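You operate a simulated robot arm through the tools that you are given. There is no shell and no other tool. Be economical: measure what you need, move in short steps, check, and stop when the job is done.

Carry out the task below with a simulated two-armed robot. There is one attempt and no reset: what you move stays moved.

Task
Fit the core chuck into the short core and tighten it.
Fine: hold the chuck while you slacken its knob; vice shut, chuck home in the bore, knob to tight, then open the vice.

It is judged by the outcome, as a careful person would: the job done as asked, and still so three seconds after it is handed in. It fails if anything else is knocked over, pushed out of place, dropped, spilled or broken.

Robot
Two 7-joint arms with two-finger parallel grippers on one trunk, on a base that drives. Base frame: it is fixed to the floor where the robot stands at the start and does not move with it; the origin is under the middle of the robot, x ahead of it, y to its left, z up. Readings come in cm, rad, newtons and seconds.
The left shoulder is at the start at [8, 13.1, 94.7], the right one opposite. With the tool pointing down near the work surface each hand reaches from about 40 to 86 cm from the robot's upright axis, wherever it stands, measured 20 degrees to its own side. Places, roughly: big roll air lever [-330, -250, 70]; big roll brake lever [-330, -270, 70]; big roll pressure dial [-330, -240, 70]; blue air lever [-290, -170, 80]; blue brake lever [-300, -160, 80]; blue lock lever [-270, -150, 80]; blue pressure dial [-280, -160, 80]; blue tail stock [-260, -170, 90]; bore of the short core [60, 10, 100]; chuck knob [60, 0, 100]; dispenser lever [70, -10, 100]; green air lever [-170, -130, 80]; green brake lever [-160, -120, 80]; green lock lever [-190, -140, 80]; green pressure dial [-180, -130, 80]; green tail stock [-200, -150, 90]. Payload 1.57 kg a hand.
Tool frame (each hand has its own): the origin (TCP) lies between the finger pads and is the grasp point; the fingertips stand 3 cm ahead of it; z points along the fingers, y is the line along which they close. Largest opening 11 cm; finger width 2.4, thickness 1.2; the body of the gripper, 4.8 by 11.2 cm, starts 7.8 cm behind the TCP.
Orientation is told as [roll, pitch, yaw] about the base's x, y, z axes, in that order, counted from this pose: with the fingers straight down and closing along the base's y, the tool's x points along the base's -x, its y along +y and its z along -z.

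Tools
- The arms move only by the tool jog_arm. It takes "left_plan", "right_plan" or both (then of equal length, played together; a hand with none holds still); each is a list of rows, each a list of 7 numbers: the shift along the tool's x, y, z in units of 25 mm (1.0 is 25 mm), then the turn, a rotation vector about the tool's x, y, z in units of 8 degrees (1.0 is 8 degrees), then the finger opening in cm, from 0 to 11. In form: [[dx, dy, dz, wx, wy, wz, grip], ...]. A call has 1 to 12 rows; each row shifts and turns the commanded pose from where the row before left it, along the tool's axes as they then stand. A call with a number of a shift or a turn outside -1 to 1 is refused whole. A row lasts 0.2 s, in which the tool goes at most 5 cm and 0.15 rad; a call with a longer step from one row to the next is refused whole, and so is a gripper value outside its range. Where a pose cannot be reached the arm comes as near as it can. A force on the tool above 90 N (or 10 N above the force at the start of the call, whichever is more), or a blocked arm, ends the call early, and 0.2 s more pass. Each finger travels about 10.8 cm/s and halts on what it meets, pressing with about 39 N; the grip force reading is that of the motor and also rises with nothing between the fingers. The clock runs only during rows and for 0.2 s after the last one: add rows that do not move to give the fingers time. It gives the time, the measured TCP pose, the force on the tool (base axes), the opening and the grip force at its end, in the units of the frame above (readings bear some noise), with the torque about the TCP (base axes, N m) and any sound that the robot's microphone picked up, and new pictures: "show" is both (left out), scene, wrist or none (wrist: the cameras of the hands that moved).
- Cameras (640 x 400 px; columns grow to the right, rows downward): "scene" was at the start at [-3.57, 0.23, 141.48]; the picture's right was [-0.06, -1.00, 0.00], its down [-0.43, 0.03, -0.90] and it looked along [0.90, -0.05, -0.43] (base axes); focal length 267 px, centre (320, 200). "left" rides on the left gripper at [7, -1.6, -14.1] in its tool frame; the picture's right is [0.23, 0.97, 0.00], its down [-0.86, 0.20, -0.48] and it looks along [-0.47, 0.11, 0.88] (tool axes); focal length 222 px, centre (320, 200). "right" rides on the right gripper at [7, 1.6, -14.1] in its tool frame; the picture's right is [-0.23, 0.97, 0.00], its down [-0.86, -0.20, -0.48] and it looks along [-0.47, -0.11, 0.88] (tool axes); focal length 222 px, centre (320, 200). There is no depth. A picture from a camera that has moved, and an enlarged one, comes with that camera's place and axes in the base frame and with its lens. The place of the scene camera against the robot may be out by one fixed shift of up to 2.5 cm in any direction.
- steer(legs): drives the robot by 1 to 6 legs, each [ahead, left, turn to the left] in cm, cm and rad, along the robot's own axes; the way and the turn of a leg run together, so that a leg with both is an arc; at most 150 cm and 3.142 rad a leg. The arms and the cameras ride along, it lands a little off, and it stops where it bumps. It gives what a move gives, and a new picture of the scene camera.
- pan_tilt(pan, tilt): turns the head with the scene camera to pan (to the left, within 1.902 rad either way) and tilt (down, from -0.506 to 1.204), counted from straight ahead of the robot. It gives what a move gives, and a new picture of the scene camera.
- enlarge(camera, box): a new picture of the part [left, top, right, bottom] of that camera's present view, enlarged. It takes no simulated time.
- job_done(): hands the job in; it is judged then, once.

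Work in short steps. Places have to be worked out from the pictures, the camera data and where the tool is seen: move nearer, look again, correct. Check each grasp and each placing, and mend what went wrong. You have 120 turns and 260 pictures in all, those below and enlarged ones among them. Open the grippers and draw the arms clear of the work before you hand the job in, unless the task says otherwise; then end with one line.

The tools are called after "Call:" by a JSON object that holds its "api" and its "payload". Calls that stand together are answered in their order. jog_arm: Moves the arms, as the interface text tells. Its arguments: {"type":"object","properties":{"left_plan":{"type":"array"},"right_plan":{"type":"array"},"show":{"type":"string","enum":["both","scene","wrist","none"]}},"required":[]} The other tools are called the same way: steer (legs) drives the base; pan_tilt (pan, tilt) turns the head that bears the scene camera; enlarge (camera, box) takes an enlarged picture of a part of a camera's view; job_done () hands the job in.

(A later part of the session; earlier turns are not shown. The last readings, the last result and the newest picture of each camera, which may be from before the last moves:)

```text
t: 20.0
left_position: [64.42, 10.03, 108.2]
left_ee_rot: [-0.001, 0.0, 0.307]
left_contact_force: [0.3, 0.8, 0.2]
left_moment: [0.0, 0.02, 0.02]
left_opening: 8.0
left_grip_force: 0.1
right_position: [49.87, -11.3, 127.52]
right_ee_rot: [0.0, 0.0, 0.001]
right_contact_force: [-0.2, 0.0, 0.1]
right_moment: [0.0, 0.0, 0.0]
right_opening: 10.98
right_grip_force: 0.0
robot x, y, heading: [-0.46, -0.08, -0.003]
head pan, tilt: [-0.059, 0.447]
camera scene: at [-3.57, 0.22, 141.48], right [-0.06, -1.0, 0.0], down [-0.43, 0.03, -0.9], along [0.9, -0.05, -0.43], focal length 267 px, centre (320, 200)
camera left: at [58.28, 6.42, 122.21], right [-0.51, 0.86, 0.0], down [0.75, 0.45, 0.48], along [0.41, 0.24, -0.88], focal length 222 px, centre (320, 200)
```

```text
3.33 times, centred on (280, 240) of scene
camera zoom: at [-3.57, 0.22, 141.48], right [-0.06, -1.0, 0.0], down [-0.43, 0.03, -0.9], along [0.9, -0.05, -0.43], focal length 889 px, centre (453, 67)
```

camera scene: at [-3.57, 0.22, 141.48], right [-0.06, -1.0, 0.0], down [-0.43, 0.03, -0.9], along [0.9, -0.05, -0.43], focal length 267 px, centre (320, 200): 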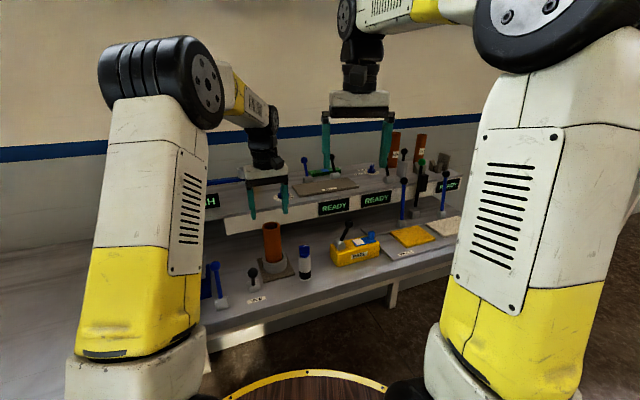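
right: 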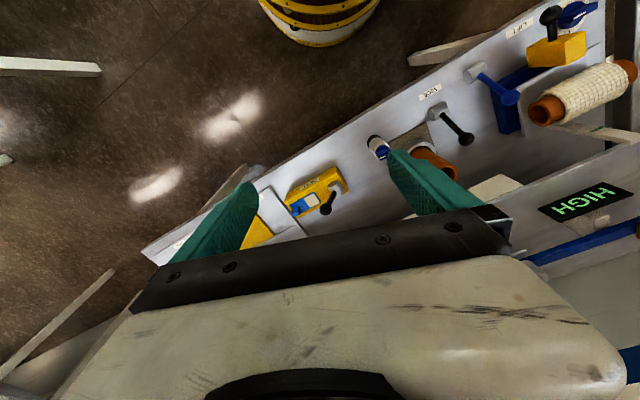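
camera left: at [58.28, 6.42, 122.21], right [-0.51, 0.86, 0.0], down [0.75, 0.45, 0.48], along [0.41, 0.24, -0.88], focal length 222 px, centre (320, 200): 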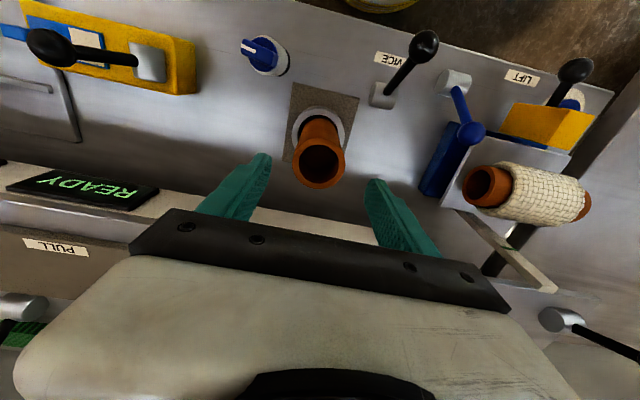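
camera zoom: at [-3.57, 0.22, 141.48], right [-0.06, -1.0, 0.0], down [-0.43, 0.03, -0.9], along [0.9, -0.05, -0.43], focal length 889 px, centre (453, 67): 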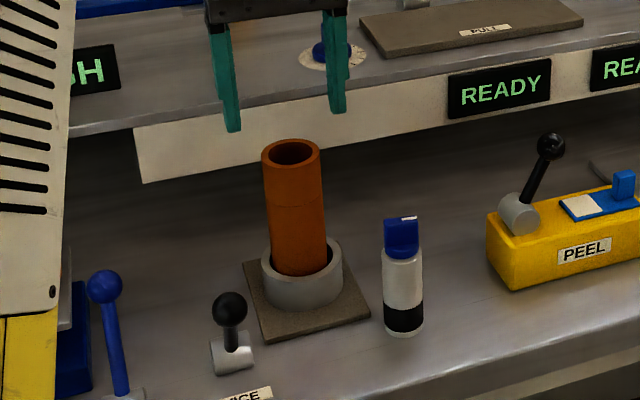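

The core is back and standing steady. Next I'll take the closed left fingers to the robot side of the lever ball, near (51, 13.4), to push it away.

Call:
{"api": "jog_arm", "payload": {"left_plan": [[0.7, 0.33, 0, 0, 0, 0, 6], [0.7, 0.33, 0, 0, 0, 0, 4], [0.7, 0.33, 0, 0, 0, 0, 2], [0.7, 0.33, 0, 0, 0, 0, 0], [0.7, 0.33, 0, 0, 0, 0, 0], [0.7, 0.33, 0, 0, 0, 0, 0], [0.7, 0.33, 0, 0, 0, 0, 0], [0.7, 0.33, 0, 0, 0, 0, 0], [0.7, 0.3, 0, 0, 0, 0, 0], [0, 0, 0.9, 0, 0, 0, 0], [0, 0, 0.9, 0, 0, 0, 0], [0, 0, 0, 0, 0, 0, 0]]}}

Call:
{"api": "enlarge", "payload": {"camera": "scene", "box": [200, 200, 328, 300]}}

```text
t: 22.6
left_position: [47.16, 12.44, 103.76]
left_ee_rot: [0.0, 0.0, 0.306]
left_contact_force: [0.0, 0.0, 0.2]
left_moment: [0.02, 0.01, 0.03]
left_opening: 0.0
left_grip_force: 21.6
right_position: [49.94, -11.31, 127.36]
right_ee_rot: [0.001, 0.0, -0.002]
right_contact_force: [0.0, -0.5, 0.3]
right_moment: [0.01, -0.02, 0.01]
right_opening: 11.0
right_grip_force: 0.1
robot x, y, heading: [0.15, 0.05, 0.005]
head pan, tilt: [-0.059, 0.447]
camera scene: at [-3.58, 0.22, 141.48], right [-0.06, -1.0, 0.0], down [-0.43, 0.03, -0.9], along [0.9, -0.05, -0.43], focal length 267 px, centre (320, 200)
camera left: at [41.08, 8.76, 117.66], right [-0.51, 0.86, 0.0], down [0.75, 0.45, 0.48], along [0.41, 0.24, -0.88], focal length 222 px, centre (320, 200)
```

scene: 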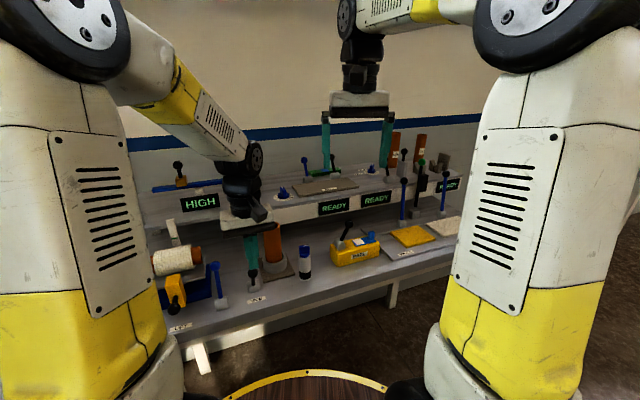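
left: 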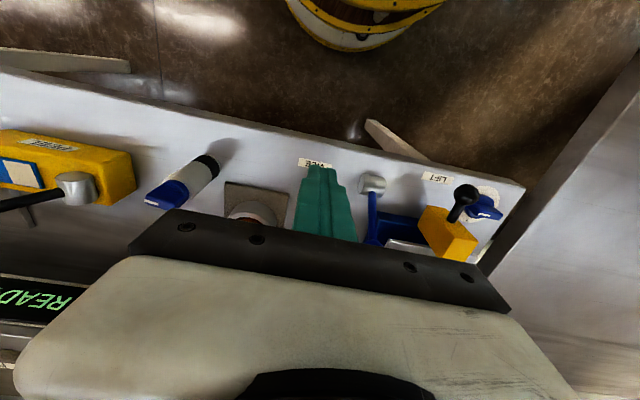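

```text
4.00 times, centred on (264, 250) of scene
camera zoom: at [-3.58, 0.22, 141.48], right [-0.06, -1.0, 0.0], down [-0.43, 0.03, -0.9], along [0.9, -0.05, -0.43], focal length 1067 px, centre (544, 0)
```

zoom: 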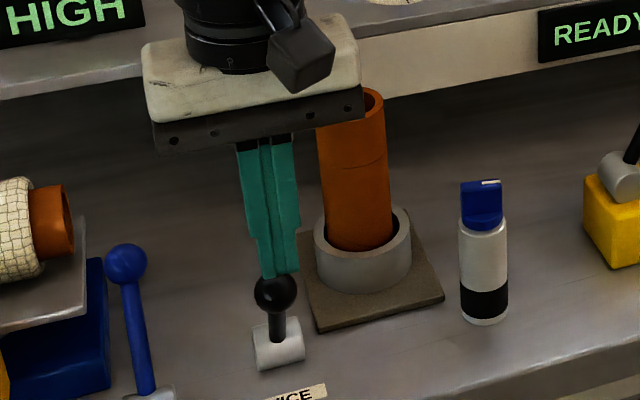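

Fingertips are just above and in front of the ball. I'll back off slightly, lower, then push away along the arc.

Call:
{"api": "jog_arm", "payload": {"left_plan": [[0.3, 0, 0, 0, 0, 0, 0], [0, 0, 0.8, 0, 0, 0, 0], [0, 0, 0.8, 0, 0, 0, 0], [0, 0, 0.7, 0, 0, 0, 0], [0, 0, 0, 0, 0, 0, 0]]}}

Call:
{"api": "enlarge", "payload": {"camera": "scene", "box": [200, 200, 328, 300]}}

```text
t: 23.8
left_position: [46.36, 12.1, 97.78]
left_ee_rot: [0.0, 0.0, 0.307]
left_contact_force: [-0.3, 0.3, 0.7]
left_moment: [-0.01, -0.01, 0.02]
left_opening: 0.0
left_grip_force: 21.3
right_position: [49.82, -11.27, 127.58]
right_ee_rot: [0.001, 0.001, 0.0]
right_contact_force: [0.3, 0.1, -0.8]
right_moment: [-0.02, 0.04, 0.01]
right_opening: 11.0
right_grip_force: 0.0
robot x, y, heading: [-0.31, 0.13, 0.003]
head pan, tilt: [-0.059, 0.447]
camera scene: at [-3.58, 0.23, 141.48], right [-0.06, -1.0, 0.0], down [-0.43, 0.03, -0.9], along [0.9, -0.05, -0.43], focal length 267 px, centre (320, 200)
camera left: at [40.32, 8.52, 111.76], right [-0.51, 0.86, 0.0], down [0.75, 0.45, 0.48], along [0.41, 0.24, -0.88], focal length 222 px, centre (320, 200)
```

scene: 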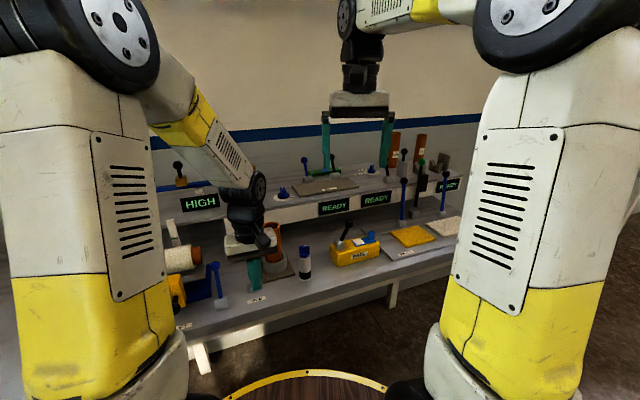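
left: 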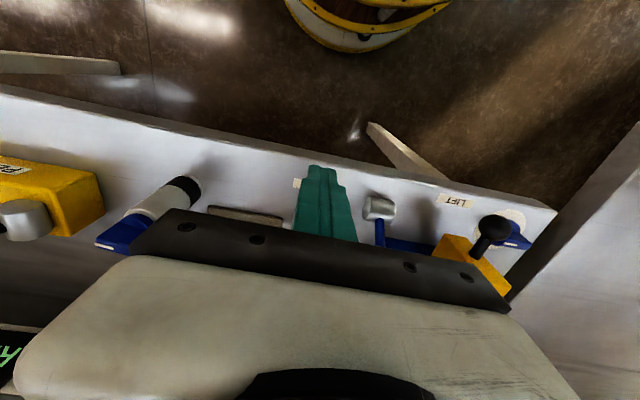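

```text
4.00 times, centred on (264, 250) of scene
camera zoom: at [-3.58, 0.23, 141.48], right [-0.06, -1.0, 0.0], down [-0.43, 0.03, -0.9], along [0.9, -0.05, -0.43], focal length 1067 px, centre (544, 0)
```

zoom: 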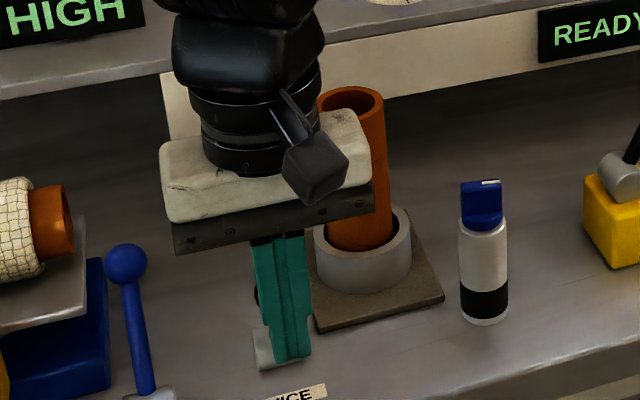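

I'll shift slightly left to line up with the ball, then push it away along the arc.

Call:
{"api": "jog_arm", "payload": {"left_plan": [[-0.3, 0.25, 0, 0, 0, 0, 0], [-0.5, 0, -0.05, 0, 0, 0, 0], [-0.5, 0, -0.1, 0, 0, 0, 0], [-0.5, 0, -0.1, 0, 0, 0, 0], [-0.5, 0, -0.1, 0, 0, 0, 0], [-0.5, 0, 0, 0, 0, 0, 0], [-0.5, 0, 0.1, 0, 0, 0, 0], [-0.5, 0, 0.1, 0, 0, 0, 0], [-0.5, 0, 0.1, 0, 0, 0, 0], [0, 0, 0, 0, 0, 0, 0]]}}

Call:
{"api": "enlarge", "payload": {"camera": "scene", "box": [200, 200, 328, 300]}}

```text
t: 26.0
left_position: [56.45, 15.93, 97.99]
left_ee_rot: [0.0, 0.0, 0.307]
left_contact_force: [0.0, 0.0, -1.4]
left_moment: [-0.01, -0.01, -0.02]
left_opening: 0.0
left_grip_force: 21.2
right_position: [49.96, -11.3, 127.35]
right_ee_rot: [0.001, -0.002, 0.0]
right_contact_force: [1.0, 0.1, 0.1]
right_moment: [0.02, -0.01, 0.01]
right_opening: 10.98
right_grip_force: 0.0
robot x, y, heading: [-0.23, 0.18, -0.005]
head pan, tilt: [-0.059, 0.447]
camera scene: at [-3.57, 0.23, 141.48], right [-0.06, -1.0, 0.0], down [-0.43, 0.03, -0.9], along [0.9, -0.05, -0.43], focal length 267 px, centre (320, 200)
camera left: at [50.4, 12.28, 112.0], right [-0.51, 0.86, 0.0], down [0.75, 0.45, 0.48], along [0.41, 0.24, -0.88], focal length 222 px, centre (320, 200)
```

scene: 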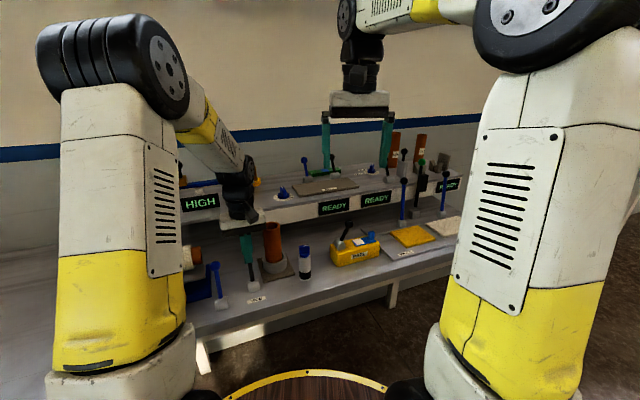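
left: 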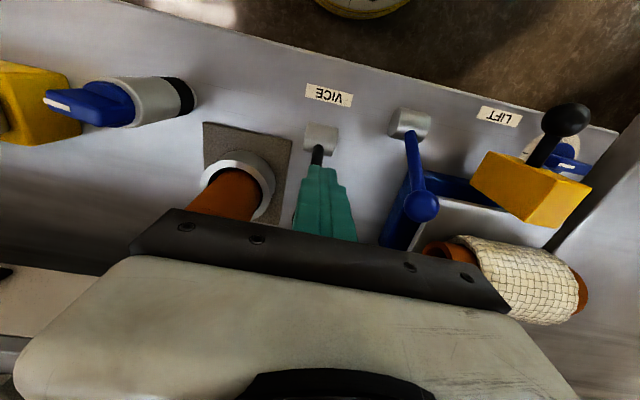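

```text
4.00 times, centred on (264, 250) of scene
camera zoom: at [-3.57, 0.23, 141.48], right [-0.06, -1.0, 0.0], down [-0.43, 0.03, -0.9], along [0.9, -0.05, -0.43], focal length 1067 px, centre (544, 0)
```

zoom: 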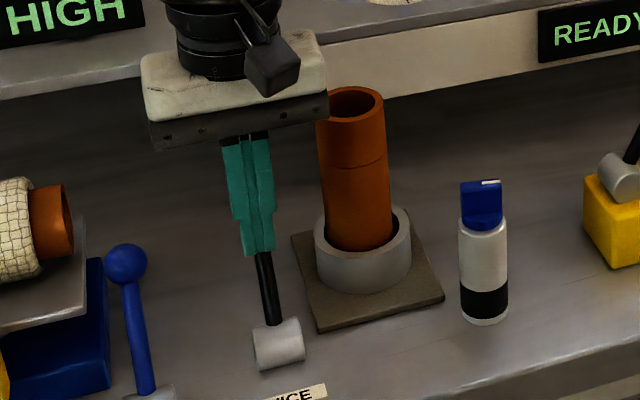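

Still no resistance, so I'll push further until it hits a stop.

Call:
{"api": "jog_arm", "payload": {"left_plan": [[-0.4, 0, 0.15, 0, 0, 0, 0], [-0.4, 0, 0.2, 0, 0, 0, 0], [-0.4, 0, 0.25, 0, 0, 0, 0], [-0.4, 0, 0.25, 0, 0, 0, 0], [0, 0, 0, 0, 0, 0, 0]]}}

Call:
{"api": "enlarge", "payload": {"camera": "scene", "box": [200, 200, 328, 300]}}

```text
t: 26.7
left_position: [57.6, 16.11, 97.31]
left_ee_rot: [0.001, 0.02, 0.306]
left_contact_force: [-28.7, -3.2, 32.9]
left_moment: [0.1, 0.56, -0.07]
left_opening: 0.0
left_grip_force: 21.6
right_position: [49.6, -11.26, 127.54]
right_ee_rot: [0.0, -0.003, 0.0]
right_contact_force: [-0.6, 0.5, 0.7]
right_moment: [0.03, -0.02, 0.0]
right_opening: 11.0
right_grip_force: 0.1
robot x, y, heading: [0.0, -0.06, -0.003]
head pan, tilt: [-0.059, 0.447]
stopped in row 3 (left hand): the force on the tool passed its limit at 109 N (the readings are from after the stop); the commanded pose is now the measured one
camera scene: at [-3.94, 0.16, 141.47], right [-0.06, -1.0, 0.0], down [-0.43, 0.03, -0.9], along [0.9, -0.05, -0.43], focal length 267 px, centre (320, 200)
camera left: at [51.83, 12.67, 111.61], right [-0.51, 0.86, 0.01], down [0.77, 0.45, 0.46], along [0.39, 0.24, -0.89], focal length 222 px, centre (320, 200)
```

scene: 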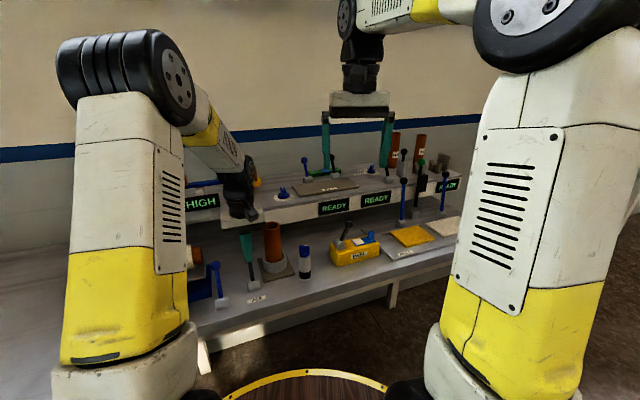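
left: 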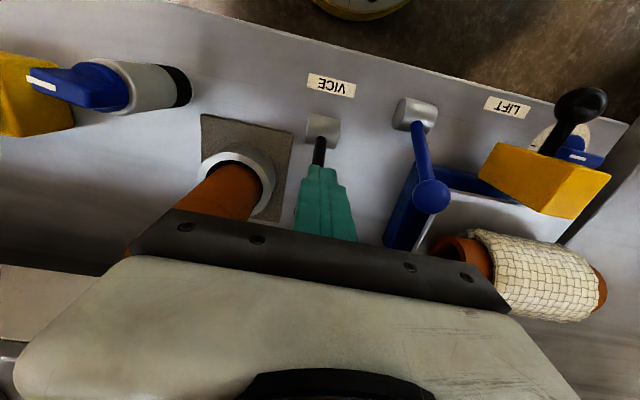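

```text
4.00 times, centred on (264, 250) of scene
camera zoom: at [-3.94, 0.16, 141.47], right [-0.06, -1.0, 0.0], down [-0.43, 0.03, -0.9], along [0.9, -0.05, -0.43], focal length 1067 px, centre (544, 0)
```

zoom: 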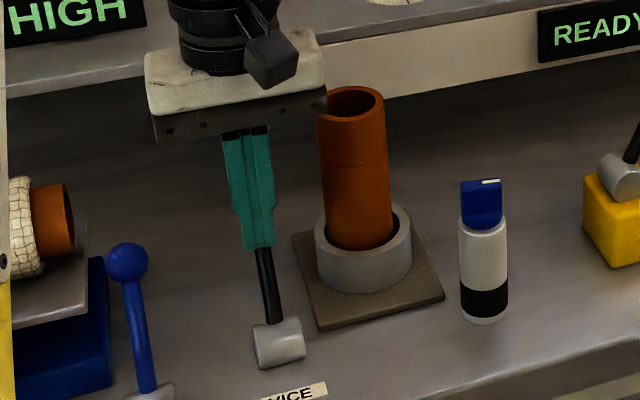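

That's the far stop, where the lever stood at the start. I'll go back over the core and repeat the gentle twist test.

Call:
{"api": "jog_arm", "payload": {"left_plan": [[0.3, 0, 0, 0, 0, 0, 0], [0, 0, -0.9, 0, 0, 0, 0], [0, 0, -0.9, 0, 0, 0, 0], [0, 0, -0.9, 0, 0, 0, 2], [0, 0, -0.9, 0, 0, 0, 4], [0, 0, -0.7, 0, 0, 0, 6], [-0.55, -0.8, 0, 0, 0, 0, 8], [-0.55, -0.8, 0, 0, 0, 0, 8], [-0.55, -0.8, 0, 0, 0, 0, 8], [-0.52, -0.76, 0, 0, 0, 0, 8], [0, 0, 0, 0, 0, 0, 8]]}}

Call:
{"api": "enlarge", "payload": {"camera": "scene", "box": [200, 200, 328, 300]}}

```text
t: 29.1
left_position: [64.98, 10.39, 107.88]
left_ee_rot: [0.004, 0.015, 0.306]
left_contact_force: [0.4, -0.5, 0.4]
left_moment: [-0.01, 0.01, 0.02]
left_opening: 8.01
left_grip_force: 0.1
right_position: [49.82, -11.27, 127.46]
right_ee_rot: [0.0, 0.0, 0.0]
right_contact_force: [0.0, 0.9, -1.2]
right_moment: [-0.01, 0.02, -0.02]
right_opening: 11.02
right_grip_force: 0.0
robot x, y, heading: [0.09, -0.04, 0.004]
head pan, tilt: [-0.059, 0.447]
camera scene: at [-3.64, 0.21, 141.48], right [-0.06, -1.0, 0.0], down [-0.43, 0.03, -0.9], along [0.9, -0.05, -0.43], focal length 267 px, centre (320, 200)
camera left: at [59.16, 6.78, 121.95], right [-0.51, 0.86, 0.0], down [0.76, 0.45, 0.46], along [0.4, 0.24, -0.89], focal length 222 px, centre (320, 200)
```

scene: 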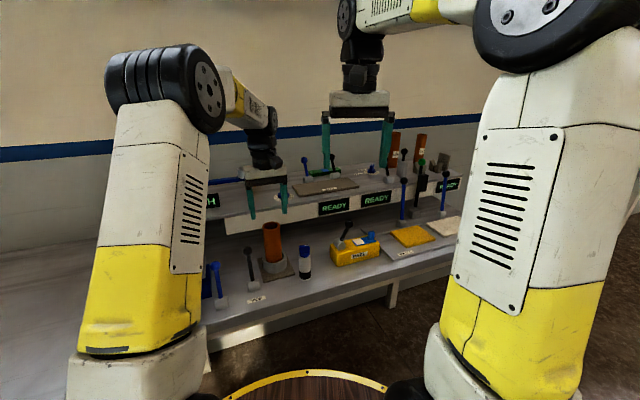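
left: 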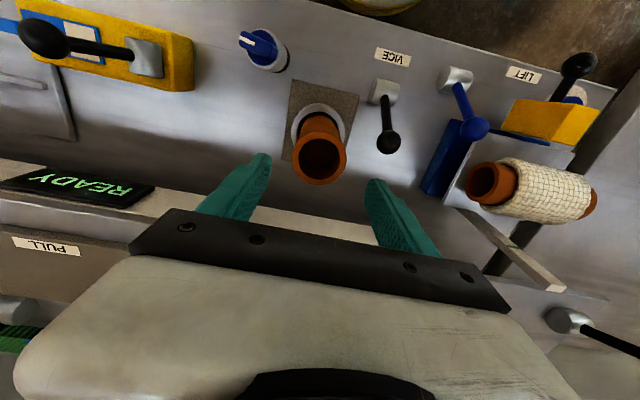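

```text
4.00 times, centred on (264, 250) of scene
camera zoom: at [-3.64, 0.21, 141.48], right [-0.06, -1.0, 0.0], down [-0.43, 0.03, -0.9], along [0.9, -0.05, -0.43], focal length 1067 px, centre (544, 0)
```

zoom: 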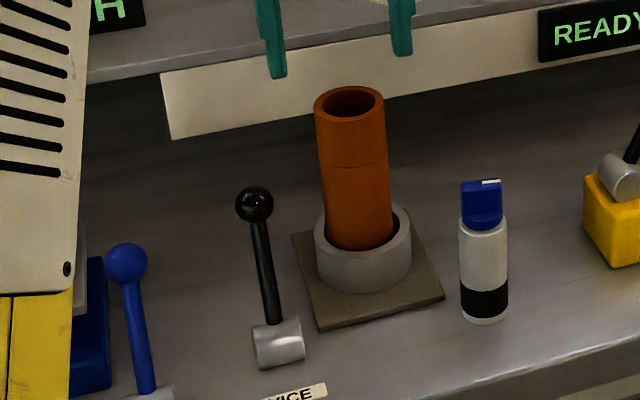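

The lever is back at the far side. I'll lower onto the core and repeat the test.

Call:
{"api": "jog_arm", "payload": {"left_plan": [[0.05, -0.1, 0.9, 0, -0.1, 0, 8], [0, 0, 0.9, 0, 0, 0, 8], [0, 0, 0.9, 0, 0, 0, 8], [0, 0, 0.7, 0, 0, 0, 8], [0, 0, 0, 0, 0, 0, 6], [0, 0, 0, 0, 0, 0, 4.5], [0, 0, 0, 0, 0, 0, 4.5], [0, 0, 0, 0, 0, 0.4, 4.5], [0, 0, 0, 0, 0, 0, 4.5]], "show": "wrist"}}

```text
t: 31.1
left_position: [64.93, 9.72, 99.46]
left_ee_rot: [0.003, 0.0, 0.248]
left_contact_force: [1.4, -0.5, 0.2]
left_moment: [-0.04, -0.03, 0.02]
left_opening: 5.14
left_grip_force: 39.0
right_position: [49.83, -11.28, 127.54]
right_ee_rot: [0.001, 0.0, -0.001]
right_contact_force: [-0.3, 0.7, 0.0]
right_moment: [-0.02, 0.01, -0.01]
right_opening: 11.0
right_grip_force: 0.1
robot x, y, heading: [0.32, 0.1, -0.002]
head pan, tilt: [-0.059, 0.447]
camera left: at [58.69, 6.57, 113.41], right [-0.46, 0.89, 0.0], down [0.78, 0.4, 0.48], along [0.42, 0.22, -0.88], focal length 222 px, centre (320, 200)
```

left: 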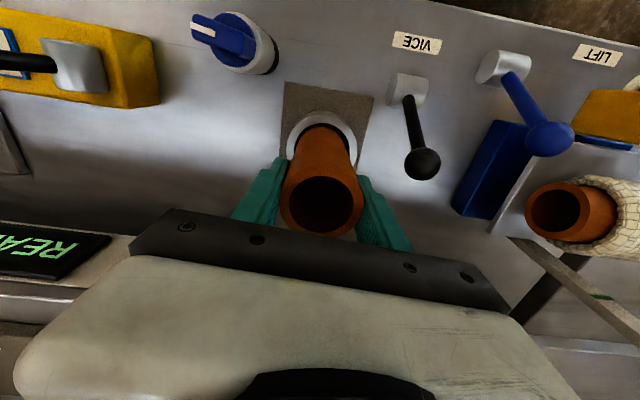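

Barely any torque here either. I'll try a small lift to see whether the core rises in this lever position.

Call:
{"api": "jog_arm", "payload": {"left_plan": [[0, 0, -0.2, 0, 0, -0.4, 4.5], [0, 0, -0.2, 0, 0, 0, 4.5], [0, 0, 0, 0, 0, 0, 4.5]], "show": "none"}}

Call:
{"api": "enlarge", "payload": {"camera": "scene", "box": [220, 210, 316, 290]}}

```text
t: 31.9
left_position: [64.98, 9.8, 100.43]
left_ee_rot: [0.003, 0.003, 0.307]
left_contact_force: [0.4, -0.2, -1.5]
left_moment: [-0.01, -0.04, 0.0]
left_opening: 5.12
left_grip_force: 39.0
right_position: [49.8, -11.25, 127.51]
right_ee_rot: [0.0, 0.0, 0.0]
right_contact_force: [0.8, -0.5, 0.6]
right_moment: [-0.01, -0.02, -0.01]
right_opening: 11.01
right_grip_force: 0.0
robot x, y, heading: [-0.2, 0.14, 0.0]
head pan, tilt: [-0.059, 0.447]
```

```text
5.00 times, centred on (268, 250) of scene
camera zoom: at [-3.64, 0.21, 141.48], right [-0.06, -1.0, 0.0], down [-0.43, 0.03, -0.9], along [0.9, -0.05, -0.43], focal length 1334 px, centre (580, -50)
```

zoom: 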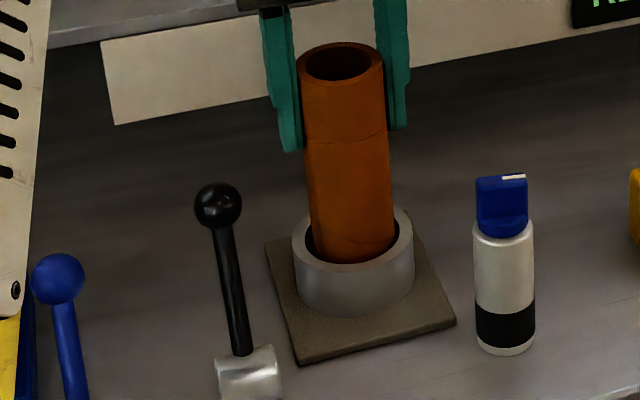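

The core lifts freely in the far position too, so neither state held it. Near is the likely "shut" position, perhaps not pushed fully home. I'll set the core down, release, and go behind the lever ball again.

Call:
{"api": "jog_arm", "payload": {"left_plan": [[0, 0, 0.2, 0, 0, 0, 4.5], [0, 0, 0.22, 0, 0, 0, 4.5], [0, 0, 0, 0, 0, 0, 4.5], [0, 0, 0, 0, 0, 0, 6.5], [0, 0, 0, 0, 0, 0, 8], [0, 0, 0, 0, 0, 0, 8], [0, 0, -0.9, 0, 0, 0, 8], [0, 0, -0.9, 0, 0, 0, 8], [0, 0, -0.9, 0, 0, 0, 8], [0, 0, -0.7, 0, 0, 0, 8], [0, 0, 0, 0, 0, 0, 8]], "show": "wrist"}}

Call:
{"api": "enlarge", "payload": {"camera": "left", "box": [220, 20, 460, 190]}}

Call:
{"api": "enlarge", "payload": {"camera": "scene", "box": [220, 210, 316, 290]}}

```text
t: 34.3
left_position: [64.94, 10.0, 108.15]
left_ee_rot: [0.001, 0.002, 0.307]
left_contact_force: [-0.8, 0.2, -0.4]
left_moment: [0.01, 0.04, -0.03]
left_opening: 7.98
left_grip_force: 0.1
right_position: [49.95, -11.43, 127.49]
right_ee_rot: [0.0, -0.001, 0.0]
right_contact_force: [0.2, 0.2, 0.1]
right_moment: [-0.02, -0.01, 0.04]
right_opening: 11.03
right_grip_force: 0.0
robot x, y, heading: [0.07, 0.16, 0.002]
head pan, tilt: [-0.059, 0.447]
camera left: at [58.88, 6.39, 121.98], right [-0.51, 0.86, 0.0], down [0.76, 0.45, 0.48], along [0.41, 0.24, -0.88], focal length 222 px, centre (320, 200)
```

left: 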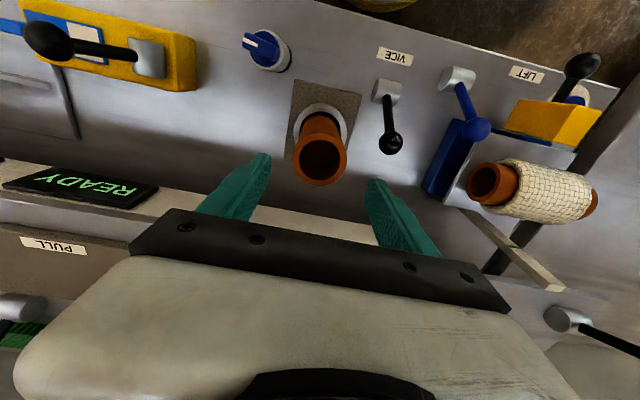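

```text
2.35 times, centred on (340, 105) of left
camera zoom: at [58.88, 6.39, 121.98], right [-0.51, 0.86, 0.0], down [0.76, 0.45, 0.48], along [0.41, 0.24, -0.88], focal length 523 px, centre (273, 424)
```

zoom: 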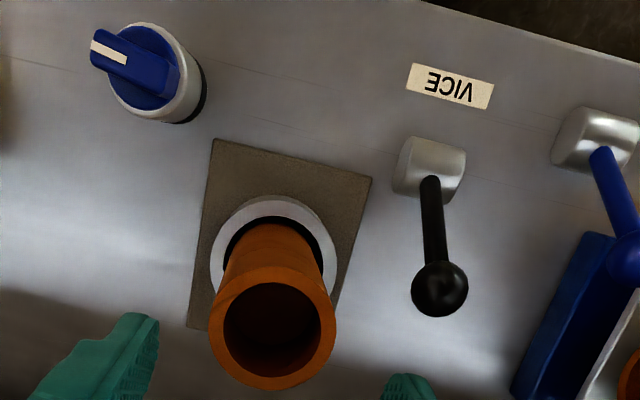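

```text
5.00 times, centred on (268, 250) of scene
camera zoom: at [-3.64, 0.21, 141.48], right [-0.06, -1.0, 0.0], down [-0.43, 0.03, -0.9], along [0.9, -0.05, -0.43], focal length 1334 px, centre (580, -50)
```

zoom: 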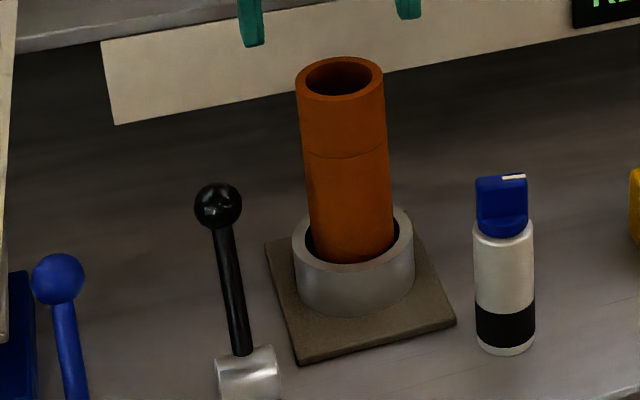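

The core stands well in the ring. I'll go behind the ball and drive the lever to the near stop more firmly.

Call:
{"api": "jog_arm", "payload": {"left_plan": [[-0.2, 0.8, 0, 0, 0, 0, 5], [-0.2, 0.85, 0, 0, 0, 0, 2], [0, 0.85, 0, 0, 0, 0, 0], [0, 0.77, 0, 0, 0, 0, 0], [0, 0, 0.9, 0, 0, 0, 0], [0, 0, 0.9, 0, 0, 0, 0], [0, 0, 0.9, 0, 0, 0, 0], [0, 0, 0.9, 0, 0, 0, 0], [0, 0, 0.6, 0, 0, 0, 0], [0, 0, 0, 0, 0, 0, 0]], "show": "wrist"}}

Call:
{"api": "enlarge", "payload": {"camera": "scene", "box": [220, 210, 316, 290]}}

```text
t: 36.5
left_position: [63.6, 18.18, 97.39]
left_ee_rot: [0.003, 0.001, 0.308]
left_contact_force: [1.1, -0.6, -0.9]
left_moment: [0.02, -0.01, 0.02]
left_opening: 0.0
left_grip_force: 21.1
right_position: [49.84, -11.3, 127.5]
right_ee_rot: [0.001, 0.001, 0.001]
right_contact_force: [-0.3, -0.8, 0.4]
right_moment: [-0.01, 0.0, -0.01]
right_opening: 11.0
right_grip_force: 0.0
robot x, y, heading: [0.17, -0.04, -0.003]
head pan, tilt: [-0.059, 0.447]
camera left: at [57.53, 14.46, 111.35], right [-0.51, 0.86, 0.0], down [0.76, 0.45, 0.48], along [0.41, 0.24, -0.88], focal length 222 px, centre (320, 200)
```

left: 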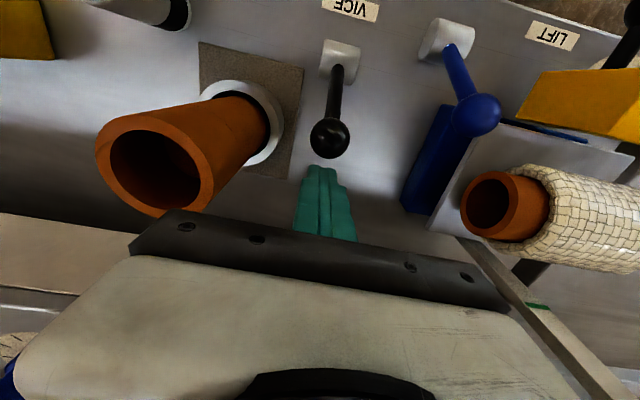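

```text
5.00 times, centred on (268, 250) of scene
camera zoom: at [-3.64, 0.21, 141.48], right [-0.06, -1.0, 0.0], down [-0.43, 0.03, -0.9], along [0.9, -0.05, -0.43], focal length 1334 px, centre (580, -50)
```

zoom: 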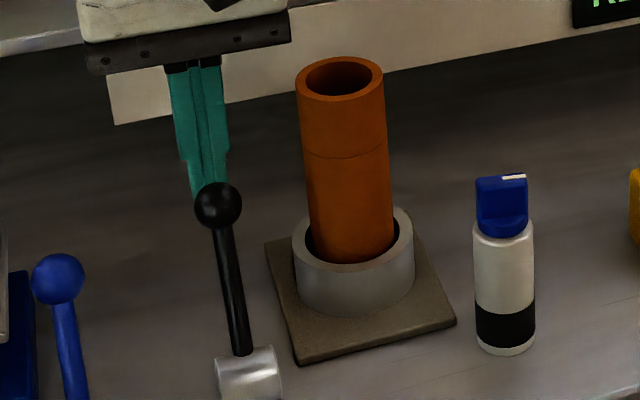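

Fingers are behind the ball, so I'll push the lever all the way to the near side.

Call:
{"api": "jog_arm", "payload": {"left_plan": [[0.5, 0.12, 0, 0, 0, 0, 0], [0.5, 0, -0.1, 0, 0, 0, 0], [0.5, 0, -0.1, 0, 0, 0, 0], [0.5, 0, -0.05, 0, 0, 0, 0], [0.5, 0, 0, 0, 0, 0, 0], [0.5, 0, 0, 0, 0, 0, 0], [0.5, 0, 0.05, 0, 0, 0, 0], [0.5, 0, 0.1, 0, 0, 0, 0], [0.5, 0, 0.1, 0, 0, 0, 0], [0.4, 0, 0.1, 0, 0, 0, 0], [0.3, 0, 0, 0, 0, 0, 0], [0, 0, 0, 0, 0, 0, 0]], "show": "wrist"}}

Call:
{"api": "enlarge", "payload": {"camera": "scene", "box": [220, 210, 316, 290]}}

```text
t: 39.2
left_position: [52.71, 15.17, 97.82]
left_ee_rot: [-0.008, -0.043, 0.312]
left_contact_force: [13.2, 9.5, 5.8]
left_moment: [0.1, -0.15, -0.05]
left_opening: 0.0
left_grip_force: 20.9
right_position: [50.05, -11.16, 127.59]
right_ee_rot: [0.0, 0.001, 0.0]
right_contact_force: [0.0, 0.7, -0.2]
right_moment: [-0.03, 0.06, -0.02]
right_opening: 11.02
right_grip_force: 0.0
robot x, y, heading: [0.07, -0.17, 0.004]
head pan, tilt: [-0.059, 0.447]
stopped in row 12 (left hand): the force on the tool passed its limit at 90 N (the readings are from after the stop); the commanded pose is now the measured one
camera left: at [46.08, 11.45, 111.54], right [-0.52, 0.86, -0.02], down [0.73, 0.45, 0.51], along [0.45, 0.25, -0.86], focal length 222 px, centre (320, 200)
```

left: 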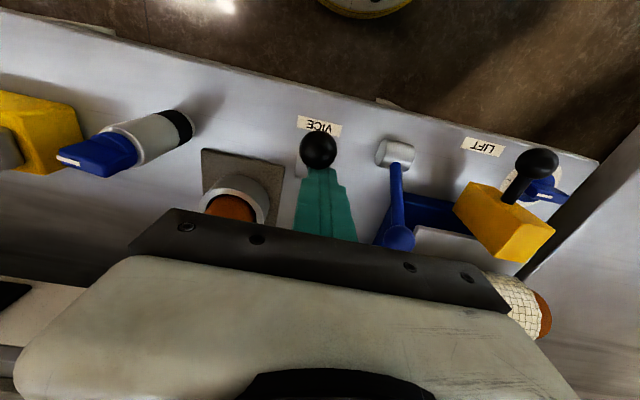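

```text
5.00 times, centred on (268, 250) of scene
camera zoom: at [-3.49, 0.32, 141.48], right [-0.06, -1.0, 0.0], down [-0.43, 0.02, -0.9], along [0.9, -0.05, -0.43], focal length 1334 px, centre (580, -50)
```

zoom: 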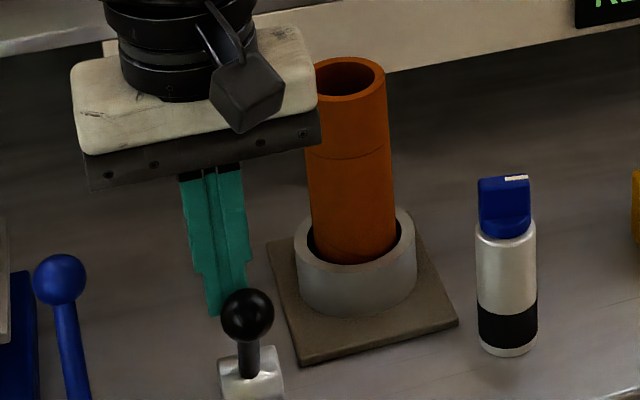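

The lever is hard against the near stop, at 90 N. I'll go back over the core and test it again in this state.

Call:
{"api": "jog_arm", "payload": {"left_plan": [[-0.3, 0, 0, 0, 0.31, 0, 0], [-0.2, 0, -0.8, 0, 0, 0, 0], [0, 0, -0.9, 0, 0, 0, 0], [0, 0, -0.9, 0, 0, 0, 2], [0, 0, -0.9, 0, 0, 0, 4], [-0.7, -0.68, -0.6, 0, 0, 0, 6], [-0.7, -0.68, 0, 0, 0, 0, 8], [-0.7, -0.68, 0, 0, 0, 0, 8], [-0.7, -0.68, 0, 0, 0, 0, 8], [-0.7, -0.68, 0, 0, 0, 0, 8], [0, 0, 0, 0, 0, 0, 8]], "show": "wrist"}}

Call:
{"api": "enlarge", "payload": {"camera": "scene", "box": [220, 210, 316, 290]}}

```text
t: 41.6
left_position: [64.56, 10.09, 107.88]
left_ee_rot: [-0.008, 0.008, 0.31]
left_contact_force: [0.7, -0.3, -0.1]
left_moment: [0.05, 0.01, -0.01]
left_opening: 8.0
left_grip_force: 0.0
right_position: [49.92, -11.36, 127.56]
right_ee_rot: [-0.001, -0.001, 0.001]
right_contact_force: [0.2, -0.5, -0.3]
right_moment: [-0.02, 0.03, -0.01]
right_opening: 10.98
right_grip_force: 0.1
robot x, y, heading: [-0.07, 0.13, 0.002]
head pan, tilt: [-0.059, 0.447]
camera left: at [58.55, 6.48, 121.98], right [-0.51, 0.86, -0.01], down [0.76, 0.46, 0.47], along [0.41, 0.24, -0.88], focal length 222 px, centre (320, 200)
```

left: 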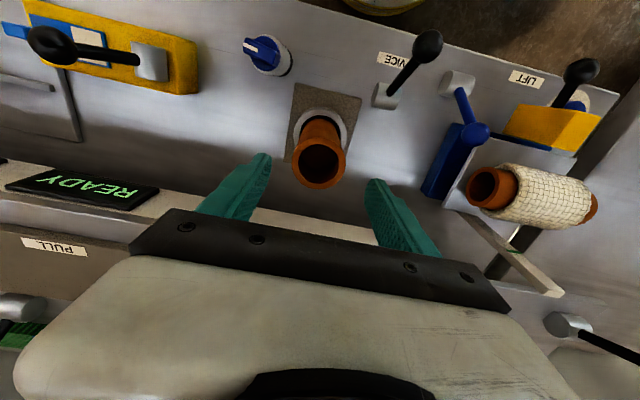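

```text
5.00 times, centred on (268, 250) of scene
camera zoom: at [-3.57, 0.25, 141.48], right [-0.06, -1.0, 0.0], down [-0.43, 0.03, -0.9], along [0.9, -0.05, -0.43], focal length 1334 px, centre (580, -50)
```

zoom: 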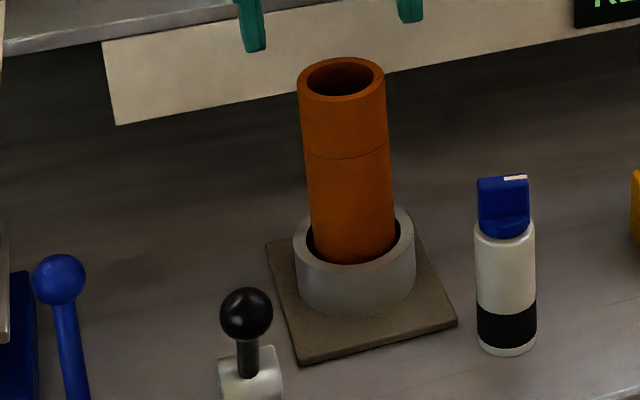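

Grip and lift slightly for the test; the scene picture will show whether the core moves.

Call:
{"api": "jog_arm", "payload": {"left_plan": [[0, 0, 0.9, 0.05, -0.05, 0, 8], [0, 0, 0.9, 0, 0, 0, 8], [0, 0, 0.9, 0, 0, 0, 8], [0, 0, 0.7, 0, 0, 0, 8], [0, 0, 0, 0, 0, 0, 6], [0, 0, 0, 0, 0, 0, 4.5], [0, 0, 0, 0, 0, 0, 4.5], [0, 0, -0.15, 0, 0, 0.3, 4.5], [0, 0, -0.15, 0, 0, 0.2, 4.5], [0, 0, 0, 0, 0, 0, 4.5]], "show": "none"}}

Call:
{"api": "enlarge", "payload": {"camera": "scene", "box": [220, 210, 316, 290]}}

```text
t: 43.9
left_position: [64.57, 9.79, 100.31]
left_ee_rot: [-0.015, -0.003, 0.241]
left_contact_force: [0.0, 0.6, -0.3]
left_moment: [0.01, -0.01, 0.01]
left_opening: 5.12
left_grip_force: 38.8
right_position: [50.0, -11.16, 127.56]
right_ee_rot: [-0.001, 0.0, 0.001]
right_contact_force: [1.4, -0.2, -0.3]
right_moment: [0.0, -0.04, 0.02]
right_opening: 11.02
right_grip_force: 0.1
robot x, y, heading: [-0.03, -0.0, -0.001]
head pan, tilt: [-0.059, 0.447]
```

```text
5.00 times, centred on (268, 250) of scene
camera zoom: at [-3.58, 0.25, 141.48], right [-0.06, -1.0, 0.0], down [-0.43, 0.03, -0.9], along [0.9, -0.05, -0.43], focal length 1334 px, centre (580, -50)
```

zoom: 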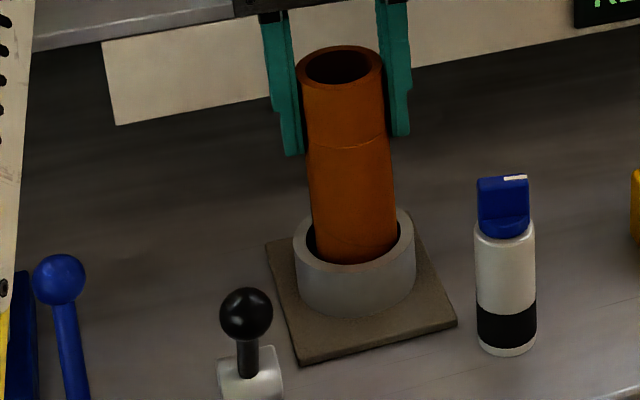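

The upper section above the seam seems to shift while the lower part stays put. I'll look closer.

Call:
{"api": "enlarge", "payload": {"camera": "scene", "box": [268, 214, 308, 264]}}

Call:
{"api": "enlarge", "payload": {"camera": "left", "box": [240, 90, 400, 250]}}

```text
8.00 times, centred on (288, 239) of scene
camera zoom: at [-3.58, 0.25, 141.48], right [-0.06, -1.0, 0.0], down [-0.43, 0.03, -0.9], along [0.9, -0.05, -0.43], focal length 2134 px, centre (576, -112)
```

zoom: 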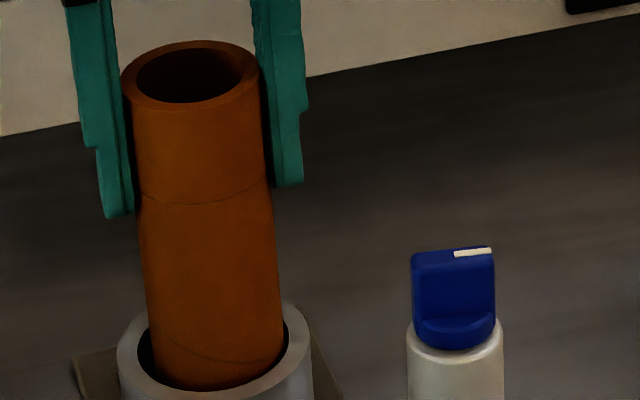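

```text
2.50 times, centred on (320, 170) of left
camera zoom: at [58.21, 6.83, 114.31], right [-0.45, 0.89, -0.02], down [0.78, 0.4, 0.48], along [0.43, 0.2, -0.88], focal length 555 px, centre (320, 275)
```

zoom: 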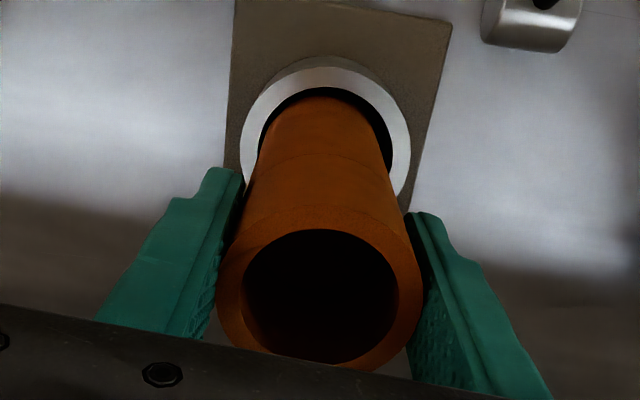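

It's one core with spiral seams, and the whole core is loose. The vice may only bite when the core is centred and seated, so I'll probe the ring walls with the core in hand to find the true centre.

Call:
{"api": "jog_arm", "payload": {"left_plan": [[0, 0, 0.15, 0.1, 0, -0.5, 4.5], [-0.08, 0, 0, 0, 0, 0, 4.5], [-0.08, 0, 0, 0, 0, 0, 4.5], [-0.08, 0, 0, 0, 0, 0, 4.5], [0, 0, 0, 0, 0, 0, 4.5]], "show": "none"}}

Call:
{"api": "jog_arm", "payload": {"left_plan": [[0.08, 0, 0, 0, 0, 0, 4.5], [0.08, 0, 0, 0, 0, 0, 4.5], [0.08, 0, 0, 0, 0, 0, 4.5], [0.08, 0, 0, 0, 0, 0, 4.5], [0.08, 0, 0, 0, 0, 0, 4.5], [0.08, 0, 0, 0, 0, 0, 4.5], [0, 0, 0, 0, 0, 0, 4.5]], "show": "none"}}

```text
t: 45.0
left_position: [65.1, 10.04, 99.85]
left_ee_rot: [-0.026, 0.003, 0.309]
left_contact_force: [-13.4, -0.5, -0.1]
left_moment: [-0.06, 1.17, -0.11]
left_opening: 5.15
left_grip_force: 38.9
right_position: [49.96, -11.29, 127.54]
right_ee_rot: [0.001, 0.0, 0.003]
right_contact_force: [1.4, 0.1, 0.7]
right_moment: [-0.02, -0.01, 0.03]
right_opening: 11.0
right_grip_force: 0.0
robot x, y, heading: [-0.09, -0.17, -0.0]
head pan, tilt: [-0.059, 0.447]
```

```text
t: 46.6
left_position: [63.93, 9.81, 99.79]
left_ee_rot: [-0.028, -0.002, 0.31]
left_contact_force: [10.0, 5.4, 2.7]
left_moment: [0.63, -1.07, 0.17]
left_opening: 5.12
left_grip_force: 38.9
right_position: [49.95, -11.27, 127.43]
right_ee_rot: [0.001, 0.0, 0.002]
right_contact_force: [-0.6, 0.6, -0.2]
right_moment: [0.0, -0.03, 0.02]
right_opening: 10.99
right_grip_force: 0.0
robot x, y, heading: [0.01, -0.02, 0.001]
head pan, tilt: [-0.059, 0.447]
```

Walls are at x of about 65.1 and 63.9, so x was already centred near 64.5. Now I'll probe y and straighten the roll.

Call:
{"api": "jog_arm", "payload": {"left_plan": [[-0.22, 0, 0, -0.2, 0, 0, 4.5], [0, 0.08, 0, 0, 0, 0, 4.5], [0, 0.08, 0, 0, 0, 0, 4.5], [0, 0.08, 0, 0, 0, 0, 4.5], [0, 0, 0, 0, 0, 0, 4.5]], "show": "none"}}

Call:
{"api": "jog_arm", "payload": {"left_plan": [[0, -0.08, 0, 0, 0, 0, 4.5], [0, -0.08, 0, 0, 0, 0, 4.5], [0, -0.08, 0, 0, 0, 0, 4.5], [0, -0.08, 0, 0, 0, 0, 4.5], [0, -0.08, 0, 0, 0, 0, 4.5], [0, -0.08, 0, 0, 0, 0, 4.5], [0, 0, 0, 0, 0, 0, 4.5]], "show": "none"}}

```text
t: 47.9
left_position: [64.42, 10.36, 100.07]
left_ee_rot: [-0.001, -0.001, 0.311]
left_contact_force: [-0.5, -14.3, -2.7]
left_moment: [-1.35, 0.04, 0.05]
left_opening: 5.15
left_grip_force: 38.9
right_position: [50.0, -11.39, 127.46]
right_ee_rot: [0.002, 0.0, -0.002]
right_contact_force: [0.4, 1.0, 0.0]
right_moment: [-0.02, 0.0, 0.02]
right_opening: 11.01
right_grip_force: 0.1
robot x, y, heading: [-0.11, -0.21, 0.003]
head pan, tilt: [-0.059, 0.447]
```

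```text
t: 49.5
left_position: [64.7, 9.39, 99.92]
left_ee_rot: [0.001, 0.002, 0.311]
left_contact_force: [-3.0, 12.2, -0.6]
left_moment: [1.2, 0.31, 0.02]
left_opening: 5.14
left_grip_force: 39.1
right_position: [50.0, -11.23, 127.61]
right_ee_rot: [0.0, 0.0, 0.002]
right_contact_force: [-1.1, -0.1, 1.6]
right_moment: [0.03, -0.02, 0.01]
right_opening: 10.98
right_grip_force: 0.1
robot x, y, heading: [-0.3, 0.22, 0.002]
head pan, tilt: [-0.059, 0.447]
```

The ring centre comes out at (64.5, 9.87), which is where the core stood, so centring isn't the issue. I'll seat it there, release, and do a no-grip test: closed fingers inside the bore, pushing gently sideways.

Call:
{"api": "jog_arm", "payload": {"left_plan": [[0.05, 0.2, 0.1, 0, 0, 0, 4.5], [0, 0, 0.1, 0, 0, 0, 4.5], [0, 0, 0, 0, 0, 0, 4.5], [0, 0, 0, 0, 0, 0, 6.5], [0, 0, 0, 0, 0, 0, 8], [0, 0, 0, 0, 0, 0, 8], [0, 0, -0.9, 0, 0, 0, 8], [0, 0, -0.9, 0, 0, 0, 6], [0, 0, 0, 0, 0, 0, 3], [0, 0, 0, 0, 0, 0, 0], [0, 0, 0, 0, 0, 0, 0], [0, 0, 0, 0, 0, 0, 0]], "show": "wrist"}}

Call:
{"api": "enlarge", "payload": {"camera": "scene", "box": [220, 210, 316, 290]}}

```text
t: 52.0
left_position: [64.43, 9.74, 103.84]
left_ee_rot: [-0.002, 0.0, 0.312]
left_contact_force: [-0.4, -0.5, -0.6]
left_moment: [-0.04, -0.07, -0.02]
left_opening: 5.11
left_grip_force: 38.5
right_position: [49.9, -11.22, 127.6]
right_ee_rot: [0.0, -0.001, 0.002]
right_contact_force: [0.2, -0.1, 0.0]
right_moment: [0.0, 0.02, 0.01]
right_opening: 11.0
right_grip_force: 0.1
robot x, y, heading: [0.29, 0.3, -0.0]
head pan, tilt: [-0.059, 0.447]
camera left: at [58.35, 6.13, 117.81], right [-0.51, 0.86, 0.0], down [0.75, 0.45, 0.48], along [0.41, 0.25, -0.88], focal length 222 px, centre (320, 200)
```

left: 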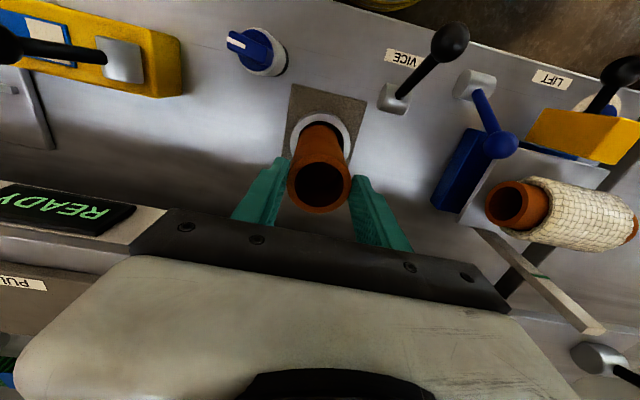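

```text
5.00 times, centred on (268, 250) of scene
camera zoom: at [-3.57, 0.25, 141.48], right [-0.06, -1.0, 0.0], down [-0.43, 0.03, -0.9], along [0.9, -0.05, -0.43], focal length 1334 px, centre (580, -50)
```

zoom: 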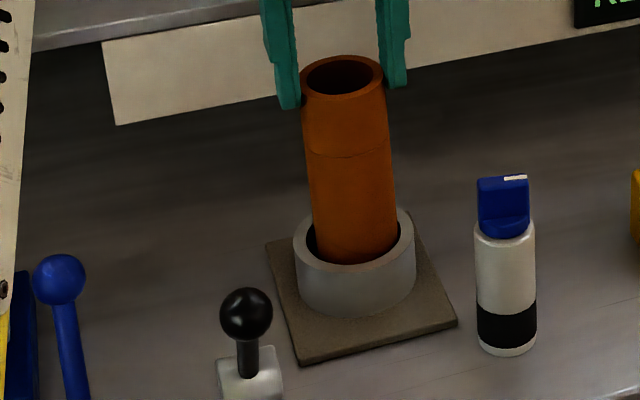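

I only cleared the rim by a little and the fingers re-gripped it. I'll open, rise more, close, then go into the bore.

Call:
{"api": "jog_arm", "payload": {"left_plan": [[0, 0, 0, 0, 0, 0, 8], [0, 0, 0, 0, 0, 0, 8], [0, 0, -0.8, 0, 0, 0, 8], [0, 0, -0.6, 0, 0, 0, 5], [0, 0, 0, 0, 0, 0, 2], [0, 0, 0, 0, 0, 0, 0], [0, 0, 0, 0, 0, 0, 0], [0, 0.05, 0.8, 0, 0, 0, 0], [0, 0, 0.8, 0, 0, 0, 0], [0, 0, 0.8, 0, 0, 0, 0], [0, 0, 0.8, 0, 0, 0, 0], [0, 0, 0, 0, 0, 0, 0]], "show": "wrist"}}

Call:
{"api": "enlarge", "payload": {"camera": "scene", "box": [220, 210, 316, 290]}}

```text
t: 54.5
left_position: [64.84, 9.69, 100.82]
left_ee_rot: [-0.013, -0.02, 0.31]
left_contact_force: [-7.6, 0.9, 22.2]
left_moment: [0.11, 0.48, 0.04]
left_opening: 0.0
left_grip_force: 21.5
right_position: [49.83, -11.31, 127.55]
right_ee_rot: [0.001, 0.0, -0.002]
right_contact_force: [-0.2, 0.2, 0.3]
right_moment: [0.01, -0.04, -0.01]
right_opening: 10.99
right_grip_force: 0.0
robot x, y, heading: [0.12, 0.41, 0.001]
head pan, tilt: [-0.059, 0.447]
stopped in row 12 (left hand): the force on the tool passed its limit at 98 N (the readings are from after the stop); the commanded pose is now the measured one
camera left: at [58.49, 6.18, 114.69], right [-0.51, 0.86, -0.02], down [0.74, 0.45, 0.49], along [0.43, 0.24, -0.87], focal length 222 px, centre (320, 200)
```

left: 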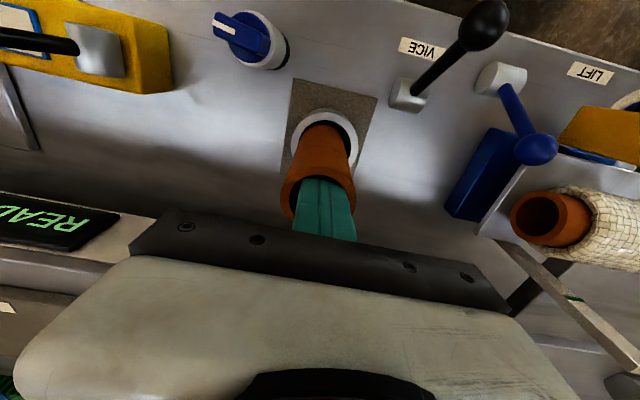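

```text
5.00 times, centred on (268, 250) of scene
camera zoom: at [-3.73, 0.23, 141.47], right [-0.06, -1.0, 0.0], down [-0.43, 0.03, -0.9], along [0.9, -0.05, -0.43], focal length 1334 px, centre (580, -50)
```

zoom: 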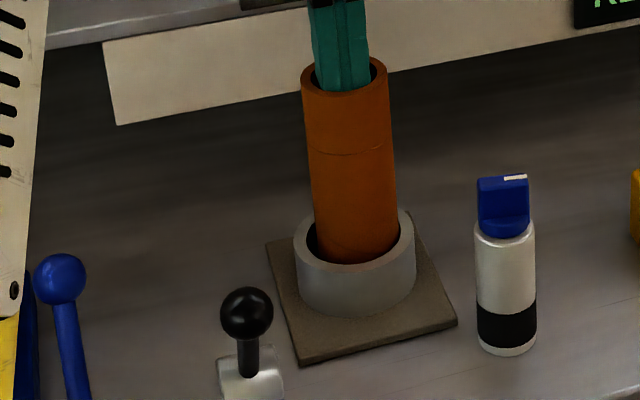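

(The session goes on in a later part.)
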